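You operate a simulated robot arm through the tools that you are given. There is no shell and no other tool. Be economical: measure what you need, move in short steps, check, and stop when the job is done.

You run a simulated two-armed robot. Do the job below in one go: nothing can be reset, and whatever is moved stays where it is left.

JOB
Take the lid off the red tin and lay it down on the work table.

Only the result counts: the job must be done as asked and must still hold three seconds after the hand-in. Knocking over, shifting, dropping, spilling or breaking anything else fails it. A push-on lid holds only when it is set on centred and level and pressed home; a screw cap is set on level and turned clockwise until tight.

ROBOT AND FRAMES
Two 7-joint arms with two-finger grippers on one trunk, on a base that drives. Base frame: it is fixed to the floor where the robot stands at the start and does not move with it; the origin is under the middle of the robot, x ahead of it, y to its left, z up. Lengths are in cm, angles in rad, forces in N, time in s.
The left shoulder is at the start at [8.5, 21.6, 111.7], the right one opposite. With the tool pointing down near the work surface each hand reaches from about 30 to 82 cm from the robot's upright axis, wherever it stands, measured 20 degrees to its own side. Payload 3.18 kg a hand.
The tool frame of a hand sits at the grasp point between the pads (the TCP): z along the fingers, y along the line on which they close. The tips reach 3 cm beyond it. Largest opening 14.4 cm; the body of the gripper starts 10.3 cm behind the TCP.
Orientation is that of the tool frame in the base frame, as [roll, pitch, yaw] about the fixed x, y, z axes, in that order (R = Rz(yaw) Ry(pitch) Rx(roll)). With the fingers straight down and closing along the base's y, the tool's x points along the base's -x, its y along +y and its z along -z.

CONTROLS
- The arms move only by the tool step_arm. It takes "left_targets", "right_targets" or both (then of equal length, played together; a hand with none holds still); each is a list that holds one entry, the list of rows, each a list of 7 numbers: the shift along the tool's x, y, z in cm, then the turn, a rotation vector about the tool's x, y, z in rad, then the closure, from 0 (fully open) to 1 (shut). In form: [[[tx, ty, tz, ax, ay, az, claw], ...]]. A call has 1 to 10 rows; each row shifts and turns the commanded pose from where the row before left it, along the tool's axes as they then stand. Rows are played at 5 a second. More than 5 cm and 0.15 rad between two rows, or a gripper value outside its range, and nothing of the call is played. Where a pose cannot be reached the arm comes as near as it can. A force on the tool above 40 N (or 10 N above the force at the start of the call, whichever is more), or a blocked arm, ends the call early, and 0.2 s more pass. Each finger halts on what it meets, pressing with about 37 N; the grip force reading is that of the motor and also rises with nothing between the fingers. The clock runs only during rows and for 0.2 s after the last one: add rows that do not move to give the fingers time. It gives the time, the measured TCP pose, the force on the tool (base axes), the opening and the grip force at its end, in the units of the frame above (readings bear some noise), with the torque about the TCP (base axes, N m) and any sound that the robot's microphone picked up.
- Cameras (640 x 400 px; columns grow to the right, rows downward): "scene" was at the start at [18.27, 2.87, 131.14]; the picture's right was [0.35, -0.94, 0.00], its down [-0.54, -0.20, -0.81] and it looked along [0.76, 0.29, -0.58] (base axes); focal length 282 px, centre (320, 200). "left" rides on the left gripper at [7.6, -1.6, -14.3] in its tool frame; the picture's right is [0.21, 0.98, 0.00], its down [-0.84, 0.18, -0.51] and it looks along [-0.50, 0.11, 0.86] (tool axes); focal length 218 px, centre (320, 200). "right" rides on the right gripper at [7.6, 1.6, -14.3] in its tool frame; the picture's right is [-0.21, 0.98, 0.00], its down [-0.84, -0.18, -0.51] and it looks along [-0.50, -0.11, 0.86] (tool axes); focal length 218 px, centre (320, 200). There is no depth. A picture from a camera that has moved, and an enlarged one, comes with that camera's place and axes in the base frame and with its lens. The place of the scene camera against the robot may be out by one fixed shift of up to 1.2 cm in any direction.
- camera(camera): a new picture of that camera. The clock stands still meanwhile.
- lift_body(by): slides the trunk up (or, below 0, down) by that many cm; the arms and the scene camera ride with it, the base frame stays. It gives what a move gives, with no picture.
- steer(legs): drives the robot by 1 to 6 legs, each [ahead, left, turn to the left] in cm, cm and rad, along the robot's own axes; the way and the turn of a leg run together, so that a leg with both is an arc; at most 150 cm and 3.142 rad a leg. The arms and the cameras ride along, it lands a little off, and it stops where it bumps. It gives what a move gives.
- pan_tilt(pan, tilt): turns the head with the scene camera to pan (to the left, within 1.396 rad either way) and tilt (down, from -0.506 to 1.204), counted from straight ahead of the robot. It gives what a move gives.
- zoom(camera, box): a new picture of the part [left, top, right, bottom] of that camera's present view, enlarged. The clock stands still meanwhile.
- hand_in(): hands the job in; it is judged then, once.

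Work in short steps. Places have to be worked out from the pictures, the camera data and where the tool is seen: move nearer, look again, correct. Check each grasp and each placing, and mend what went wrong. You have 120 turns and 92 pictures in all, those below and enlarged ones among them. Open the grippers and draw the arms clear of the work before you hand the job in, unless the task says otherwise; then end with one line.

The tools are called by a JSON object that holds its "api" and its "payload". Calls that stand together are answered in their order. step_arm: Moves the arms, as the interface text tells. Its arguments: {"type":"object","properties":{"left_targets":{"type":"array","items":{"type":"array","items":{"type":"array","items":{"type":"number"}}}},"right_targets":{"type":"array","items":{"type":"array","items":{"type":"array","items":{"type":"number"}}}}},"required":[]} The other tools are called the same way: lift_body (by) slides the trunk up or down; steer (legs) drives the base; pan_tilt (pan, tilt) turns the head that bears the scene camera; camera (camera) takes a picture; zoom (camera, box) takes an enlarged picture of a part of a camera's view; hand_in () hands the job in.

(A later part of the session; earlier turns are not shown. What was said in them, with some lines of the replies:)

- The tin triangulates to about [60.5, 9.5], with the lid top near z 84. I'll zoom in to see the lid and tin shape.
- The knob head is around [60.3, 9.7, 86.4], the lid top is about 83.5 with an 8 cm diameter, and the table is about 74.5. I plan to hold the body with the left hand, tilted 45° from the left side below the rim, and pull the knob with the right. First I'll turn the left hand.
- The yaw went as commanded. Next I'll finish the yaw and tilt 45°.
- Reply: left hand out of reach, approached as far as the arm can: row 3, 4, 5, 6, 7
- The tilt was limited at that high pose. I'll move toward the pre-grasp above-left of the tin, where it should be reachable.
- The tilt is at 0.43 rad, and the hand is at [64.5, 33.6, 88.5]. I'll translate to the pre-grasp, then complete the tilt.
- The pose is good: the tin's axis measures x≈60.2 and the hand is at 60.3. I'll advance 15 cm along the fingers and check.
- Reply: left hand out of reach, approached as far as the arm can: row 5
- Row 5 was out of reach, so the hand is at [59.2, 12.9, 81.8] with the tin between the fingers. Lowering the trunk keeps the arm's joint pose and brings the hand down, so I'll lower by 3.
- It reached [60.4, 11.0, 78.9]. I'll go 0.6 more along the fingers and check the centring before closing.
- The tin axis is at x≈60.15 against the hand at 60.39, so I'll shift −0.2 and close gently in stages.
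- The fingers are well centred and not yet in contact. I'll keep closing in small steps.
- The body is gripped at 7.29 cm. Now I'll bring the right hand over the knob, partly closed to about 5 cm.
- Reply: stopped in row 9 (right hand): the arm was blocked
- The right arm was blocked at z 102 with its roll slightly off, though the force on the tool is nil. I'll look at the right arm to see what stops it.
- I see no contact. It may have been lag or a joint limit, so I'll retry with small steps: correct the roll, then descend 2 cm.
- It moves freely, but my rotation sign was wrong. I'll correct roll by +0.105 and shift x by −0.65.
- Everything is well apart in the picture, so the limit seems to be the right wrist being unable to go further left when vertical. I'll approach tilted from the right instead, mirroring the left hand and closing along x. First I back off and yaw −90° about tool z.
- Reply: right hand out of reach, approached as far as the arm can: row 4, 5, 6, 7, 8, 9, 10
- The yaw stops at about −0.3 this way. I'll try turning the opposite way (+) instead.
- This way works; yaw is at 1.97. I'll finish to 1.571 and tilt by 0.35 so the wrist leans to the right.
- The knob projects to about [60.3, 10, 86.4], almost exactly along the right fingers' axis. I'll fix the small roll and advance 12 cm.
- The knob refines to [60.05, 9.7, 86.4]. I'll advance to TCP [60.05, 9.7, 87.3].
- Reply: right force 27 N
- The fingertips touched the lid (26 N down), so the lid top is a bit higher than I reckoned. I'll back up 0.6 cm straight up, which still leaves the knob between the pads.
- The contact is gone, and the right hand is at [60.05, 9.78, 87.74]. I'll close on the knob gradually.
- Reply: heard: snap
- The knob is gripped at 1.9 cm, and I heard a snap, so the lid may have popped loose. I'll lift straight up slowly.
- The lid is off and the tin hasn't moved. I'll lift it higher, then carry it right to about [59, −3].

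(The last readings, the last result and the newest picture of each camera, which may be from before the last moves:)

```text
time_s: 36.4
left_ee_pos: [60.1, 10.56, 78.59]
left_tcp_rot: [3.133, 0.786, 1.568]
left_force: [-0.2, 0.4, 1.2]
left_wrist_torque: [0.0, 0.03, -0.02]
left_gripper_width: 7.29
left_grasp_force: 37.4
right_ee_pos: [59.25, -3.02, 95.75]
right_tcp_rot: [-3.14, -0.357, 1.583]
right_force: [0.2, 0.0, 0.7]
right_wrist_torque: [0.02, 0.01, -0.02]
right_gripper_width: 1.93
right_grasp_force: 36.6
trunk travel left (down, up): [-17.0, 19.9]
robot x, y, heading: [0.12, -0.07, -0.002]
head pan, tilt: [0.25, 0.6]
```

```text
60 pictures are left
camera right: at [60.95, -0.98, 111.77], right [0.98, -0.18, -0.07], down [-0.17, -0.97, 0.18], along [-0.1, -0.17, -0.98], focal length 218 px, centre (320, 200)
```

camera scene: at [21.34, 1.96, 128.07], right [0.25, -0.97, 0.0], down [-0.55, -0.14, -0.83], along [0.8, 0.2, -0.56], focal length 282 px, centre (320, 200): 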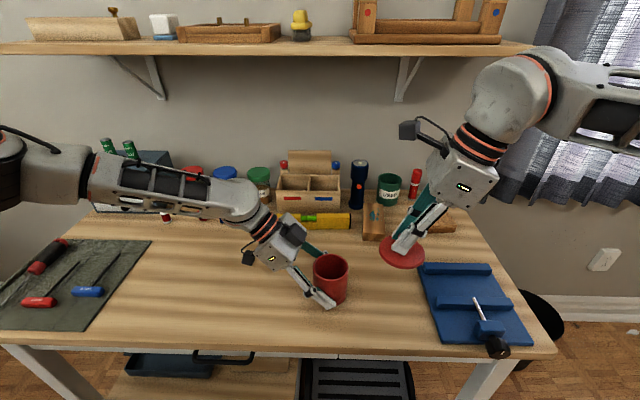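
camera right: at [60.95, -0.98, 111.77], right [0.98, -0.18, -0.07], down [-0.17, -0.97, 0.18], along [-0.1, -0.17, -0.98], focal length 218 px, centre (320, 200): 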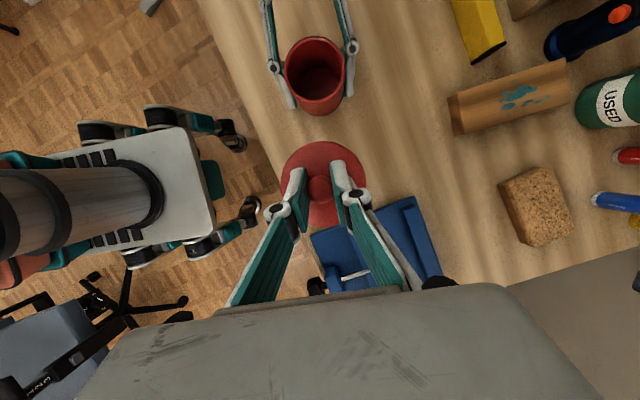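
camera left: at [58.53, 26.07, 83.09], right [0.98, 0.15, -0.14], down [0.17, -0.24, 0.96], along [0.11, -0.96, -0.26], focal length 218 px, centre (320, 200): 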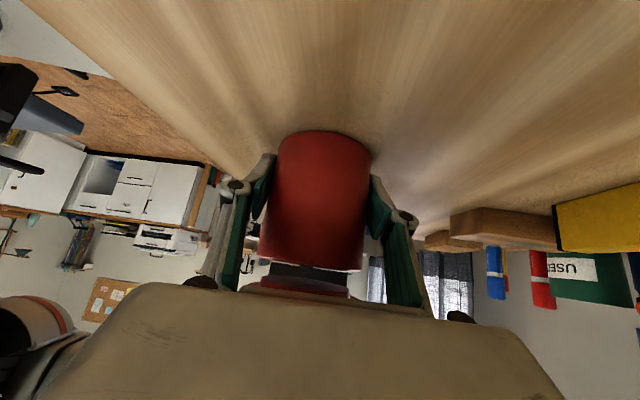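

The lid is clear of everything, and the spot at [59, −3] is free (the blue tray begins near y −10). I'll descend to z ≈ 82.7.

{"api": "step_arm", "payload": {"right_targets": [[[-0.9, 0, 2.44, 0, 0, 0, 1], [-0.9, 0, 2.44, 0, 0, 0, 1], [-0.9, 0, 2.44, 0, 0, 0, 1], [-0.9, 0, 2.44, 0, 0, 0, 1], [-0.9, 0, 2.44, 0, 0, 0, 1], [0, 0, 0, 0, 0, 0, 1]]]}}

{"api": "zoom", "payload": {"camera": "scene", "box": [320, 210, 512, 330]}}

```text
time_s: 37.8
left_ee_pos: [60.18, 10.46, 78.5]
left_tcp_rot: [3.133, 0.784, 1.567]
left_force: [-0.7, 0.9, 1.4]
left_wrist_torque: [-0.02, 0.05, 0.02]
left_gripper_width: 7.28
left_grasp_force: 37.6
right_ee_pos: [59.27, -2.92, 82.73]
right_tcp_rot: [3.141, -0.356, 1.583]
right_force: [1.2, -0.1, -0.5]
right_wrist_torque: [0.0, -0.02, 0.0]
right_gripper_width: 1.92
right_grasp_force: 36.6
trunk travel left (down, up): [-17.0, 19.9]
robot x, y, heading: [-0.27, 0.11, -0.002]
head pan, tilt: [0.25, 0.6]
```

```text
3.33 times, centred on (416, 270) of scene
camera zoom: at [21.34, 1.96, 128.07], right [0.25, -0.97, 0.0], down [-0.55, -0.14, -0.83], along [0.8, 0.2, -0.56], focal length 939 px, centre (0, -33)
```

zoom: 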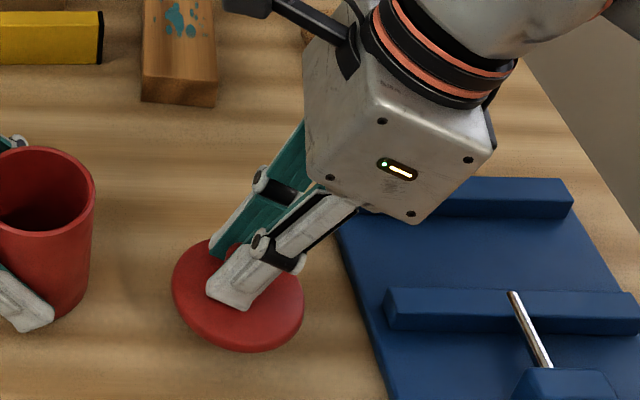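

I'll lower in 0.3 cm steps until the table is felt.

{"api": "step_arm", "payload": {"right_targets": [[[-0.14, 0, 0.37, 0, 0, 0, 1], [-0.14, 0, 0.37, 0, 0, 0, 1], [-0.1, 0, 0.28, 0, 0, 0, 1], [-0.1, 0, 0.28, 0, 0, 0, 1], [-0.1, 0, 0.28, 0, 0, 0, 1], [0, 0, 0, 0, 0, 0, 1]]]}}

{"api": "zoom", "payload": {"camera": "scene", "box": [344, 240, 440, 300]}}

```text
time_s: 39.2
left_ee_pos: [59.97, 10.58, 78.46]
left_tcp_rot: [3.133, 0.785, 1.567]
left_force: [0.5, -1.1, 0.3]
left_wrist_torque: [-0.06, -0.03, 0.01]
left_gripper_width: 7.31
left_grasp_force: 37.0
right_ee_pos: [59.31, -3.13, 81.08]
right_tcp_rot: [-3.141, -0.356, 1.582]
right_force: [0.0, 0.1, -1.2]
right_wrist_torque: [-0.04, 0.0, -0.01]
right_gripper_width: 1.91
right_grasp_force: 37.3
trunk travel left (down, up): [-17.0, 19.9]
robot x, y, heading: [-0.17, -0.17, -0.001]
head pan, tilt: [0.25, 0.6]
```

```text
6.67 times, centred on (392, 270) of scene
camera zoom: at [21.34, 1.96, 128.07], right [0.25, -0.97, 0.0], down [-0.55, -0.14, -0.83], along [0.8, 0.2, -0.56], focal length 1878 px, centre (-160, -267)
```

zoom: 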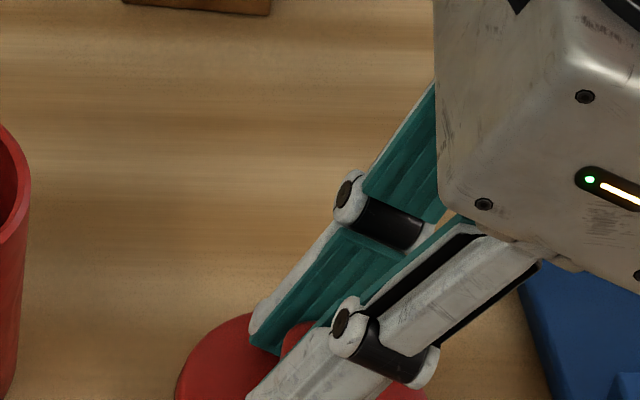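

No contact yet, so I'll keep lowering in small steps.

{"api": "step_arm", "payload": {"right_targets": [[[-0.1, 0, 0.28, 0, 0, 0, 1], [-0.1, 0, 0.28, 0, 0, 0, 1], [-0.07, 0, 0.19, 0, 0, 0, 1], [-0.07, 0, 0.19, 0, 0, 0, 1], [0, 0, 0, 0, 0, 0, 1]]]}}

{"api": "zoom", "payload": {"camera": "scene", "box": [344, 260, 440, 320]}}

```text
time_s: 40.4
left_ee_pos: [60.25, 10.52, 78.45]
left_tcp_rot: [3.132, 0.786, 1.569]
left_force: [1.4, -0.8, 2.3]
left_wrist_torque: [0.0, -0.01, 0.01]
left_gripper_width: 7.29
left_grasp_force: 36.9
right_ee_pos: [59.29, -2.97, 80.09]
right_tcp_rot: [3.141, -0.356, 1.583]
right_force: [-0.2, 0.1, 0.3]
right_wrist_torque: [-0.02, 0.0, 0.02]
right_gripper_width: 1.91
right_grasp_force: 37.1
trunk travel left (down, up): [-17.0, 19.9]
robot x, y, heading: [0.22, 0.04, -0.001]
head pan, tilt: [0.25, 0.6]
```

```text
6.67 times, centred on (392, 290) of scene
camera zoom: at [21.34, 1.96, 128.07], right [0.25, -0.97, 0.0], down [-0.55, -0.14, -0.83], along [0.8, 0.2, -0.56], focal length 1878 px, centre (-160, -400)
```

zoom: 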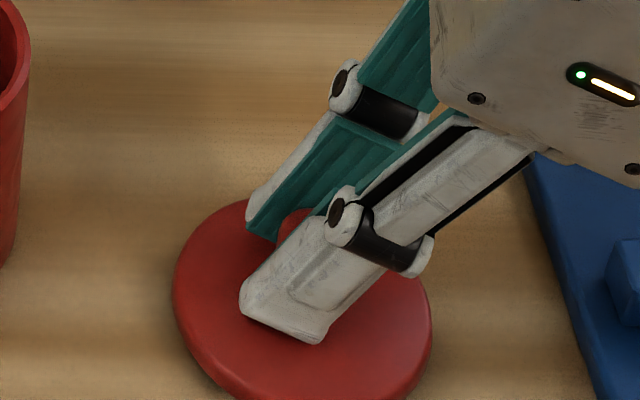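

It's close but not touching yet, so I'll continue.

{"api": "step_arm", "payload": {"right_targets": [[[-0.07, 0, 0.19, 0, 0, 0, 1], [-0.07, 0, 0.19, 0, 0, 0, 1], [-0.05, 0, 0.14, 0, 0, 0, 1], [0, 0, 0, 0, 0, 0, 1]]]}}

```text
time_s: 41.4
left_ee_pos: [59.98, 10.46, 78.66]
left_tcp_rot: [3.13, 0.784, 1.563]
left_force: [0.0, 0.0, -0.1]
left_wrist_torque: [0.01, -0.02, 0.01]
left_gripper_width: 7.27
left_grasp_force: 36.5
right_ee_pos: [59.28, -2.97, 79.96]
right_tcp_rot: [3.136, -0.356, 1.585]
right_force: [-2.0, -5.8, 21.6]
right_wrist_torque: [-0.19, 0.06, 0.03]
right_gripper_width: 1.89
right_grasp_force: 37.5
trunk travel left (down, up): [-17.0, 19.9]
robot x, y, heading: [-0.39, 0.05, -0.003]
head pan, tilt: [0.25, 0.6]
```

The lid is on the table (21.6 N). I'll relieve 0.4 cm, then open gradually to about 5 cm.

{"api": "step_arm", "payload": {"right_targets": [[[0.13, 0, -0.35, 0, 0, 0, 1], [0, 0, 0, 0, 0, 0, 0.9], [0, 0, 0, 0, 0, 0, 0.85], [0, 0, 0, 0, 0, 0, 0.78], [0, 0, 0, 0, 0, 0, 0.7], [0, 0, 0, 0, 0, 0, 0.62], [0, 0, 0, 0, 0, 0, 0.62]]]}}

{"api": "zoom", "payload": {"camera": "right", "box": [240, 100, 400, 200]}}

```text
time_s: 43.0
left_ee_pos: [59.9, 10.62, 78.51]
left_tcp_rot: [3.131, 0.785, 1.567]
left_force: [-1.1, 1.3, 2.3]
left_wrist_torque: [0.03, 0.02, 0.01]
left_gripper_width: 7.27
left_grasp_force: 36.4
right_ee_pos: [59.25, -3.07, 79.91]
right_tcp_rot: [3.14, -0.355, 1.585]
right_force: [-0.1, 0.1, 0.5]
right_wrist_torque: [0.01, 0.04, 0.01]
right_gripper_width: 5.46
right_grasp_force: 0.1
trunk travel left (down, up): [-17.0, 19.9]
robot x, y, heading: [-0.1, -0.16, -0.001]
head pan, tilt: [0.25, 0.6]
```

```text
4.00 times, centred on (320, 150) of right
camera zoom: at [60.93, -0.94, 95.93], right [0.98, -0.18, -0.07], down [-0.17, -0.97, 0.18], along [-0.1, -0.17, -0.98], focal length 873 px, centre (320, 400)
```

zoom: 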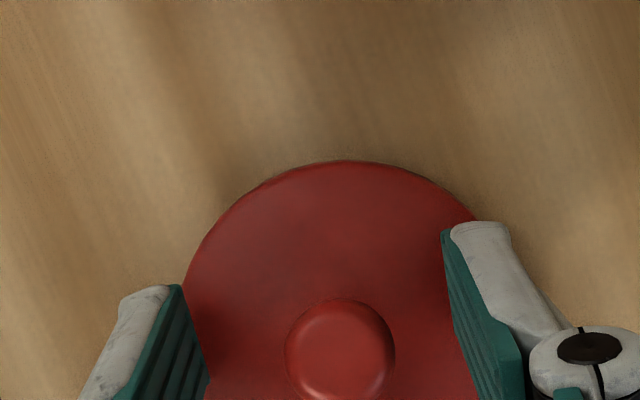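

The lid is released and the knob is free between the fingers. I'll withdraw the right hand along its fingers, then up and to the right.

{"api": "step_arm", "payload": {"right_targets": [[[0, 0, -1.5, 0, 0, 0, 0.62], [0, 0, -3, 0, 0, 0, 0.62], [0, 0, -4, 0, 0, 0, 0.62], [0, 0, -4, 0, 0, 0, 0.62], [0, 0, -4, 0, 0, 0, 0.4], [-2, 0, -3, 0, 0, 0, 0.2], [0, 0, 0, 0, 0, 0, 0]]]}}

{"api": "camera", "payload": {"camera": "scene"}}

```text
time_s: 44.6
left_ee_pos: [60.03, 10.55, 78.5]
left_tcp_rot: [3.132, 0.786, 1.566]
left_force: [-0.5, 0.0, 1.4]
left_wrist_torque: [-0.05, 0.03, -0.05]
left_gripper_width: 7.29
left_grasp_force: 37.3
right_ee_pos: [59.33, -11.59, 97.39]
right_tcp_rot: [3.142, -0.357, 1.583]
right_force: [0.9, 0.4, -0.5]
right_wrist_torque: [0.03, 0.02, 0.02]
right_gripper_width: 14.36
right_grasp_force: 0.1
trunk travel left (down, up): [-17.0, 19.9]
robot x, y, heading: [-0.02, 0.11, -0.0]
head pan, tilt: [0.25, 0.6]
```

```text
55 pictures are left
camera scene: at [21.34, 1.97, 128.06], right [0.25, -0.97, 0.0], down [-0.55, -0.14, -0.83], along [0.8, 0.2, -0.56], focal length 282 px, centre (320, 200)
```

scene: 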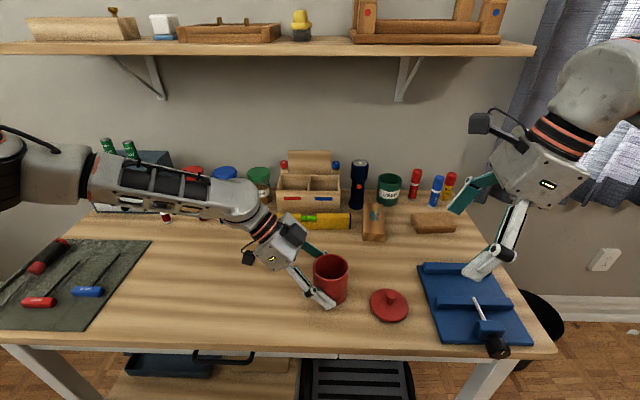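

The lid lies flat on the table. Now I'll open the left hand gently and withdraw it along its fingers.

{"api": "step_arm", "payload": {"left_targets": [[[0, 0, 0, 0, 0, 0, 0.48], [0, 0, 0, 0, 0, 0, 0.44], [0, 0, 0, 0, 0, 0, 0.35], [0, 0, 0, 0, 0, 0, 0.15], [0, 0, 0, 0, 0, 0, 0], [0, 0, 0, 0, 0, 0, 0]]]}}

{"api": "camera", "payload": {"camera": "left"}}

{"api": "step_arm", "payload": {"left_targets": [[[0, 0, -1.5, 0, 0, 0, 0], [0, 0, -3, 0, 0, 0, 0], [0, 0, -3, 0, 0, 0, 0], [0, 0, -3.5, 0, 0, 0, 0], [0, 0, -3.5, 0, 0, 0, 0], [0, 0, -3.5, 0, 0, 0, 0], [0, 0, 0, 0, 0, 0, 0]]]}}

{"api": "camera", "payload": {"camera": "scene"}}

```text
time_s: 46.0
left_ee_pos: [60.16, 10.42, 78.44]
left_tcp_rot: [3.135, 0.786, 1.567]
left_force: [-0.5, -0.1, -0.2]
left_wrist_torque: [-0.03, 0.03, -0.02]
left_gripper_width: 14.42
left_grasp_force: 0.0
right_ee_pos: [59.32, -11.54, 97.54]
right_tcp_rot: [3.14, -0.357, 1.582]
right_force: [-0.5, 0.2, 1.0]
right_wrist_torque: [0.0, -0.03, -0.01]
right_gripper_width: 14.37
right_grasp_force: 0.0
trunk travel left (down, up): [-17.0, 19.9]
robot x, y, heading: [0.32, 0.06, -0.003]
head pan, tilt: [0.25, 0.6]
```

```text
54 pictures are left
camera left: at [58.53, 26.07, 83.08], right [0.98, 0.15, -0.14], down [0.17, -0.24, 0.96], along [0.11, -0.96, -0.26], focal length 218 px, centre (320, 200)
```

left: 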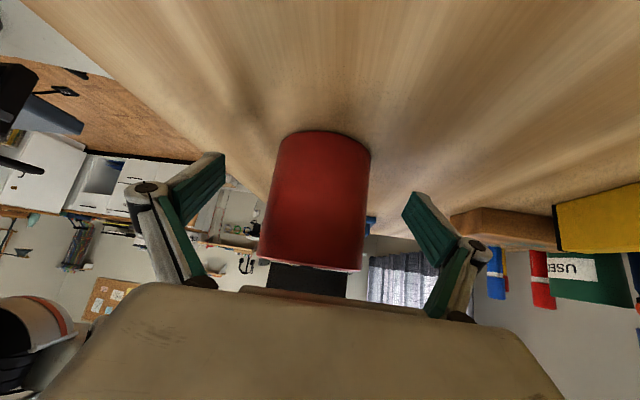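

```text
time_s: 47.6
left_ee_pos: [60.04, 23.32, 91.17]
left_tcp_rot: [3.135, 0.785, 1.569]
left_force: [0.5, -0.7, 0.3]
left_wrist_torque: [-0.06, 0.02, 0.02]
left_gripper_width: 14.41
left_grasp_force: 0.0
right_ee_pos: [59.33, -11.63, 97.34]
right_tcp_rot: [-3.141, -0.357, 1.583]
right_force: [0.1, 0.1, -0.1]
right_wrist_torque: [0.01, 0.03, 0.01]
right_gripper_width: 14.42
right_grasp_force: 0.1
trunk travel left (down, up): [-17.0, 19.9]
robot x, y, heading: [0.18, -0.06, -0.0]
head pan, tilt: [0.25, 0.6]
```

```text
53 pictures are left
camera scene: at [21.39, 1.95, 128.05], right [0.25, -0.97, 0.0], down [-0.55, -0.14, -0.82], along [0.8, 0.2, -0.57], focal length 282 px, centre (320, 200)
```

scene: 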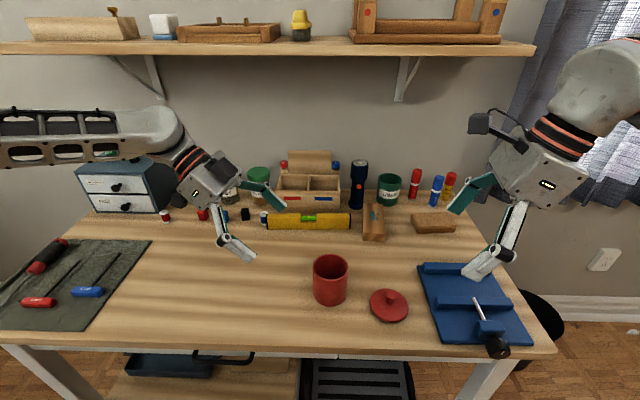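

The tin stands upright and open, the lid lies flat on the table, everything else is where it was, and both hands are clear. I'll hand it in.

{"api": "hand_in", "payload": {}}

```text
The job is handed in.
```

The red tin's lid is off and lying flat on the work table to the right of the tin, which still stands upright in its place; both grippers are open and clear.
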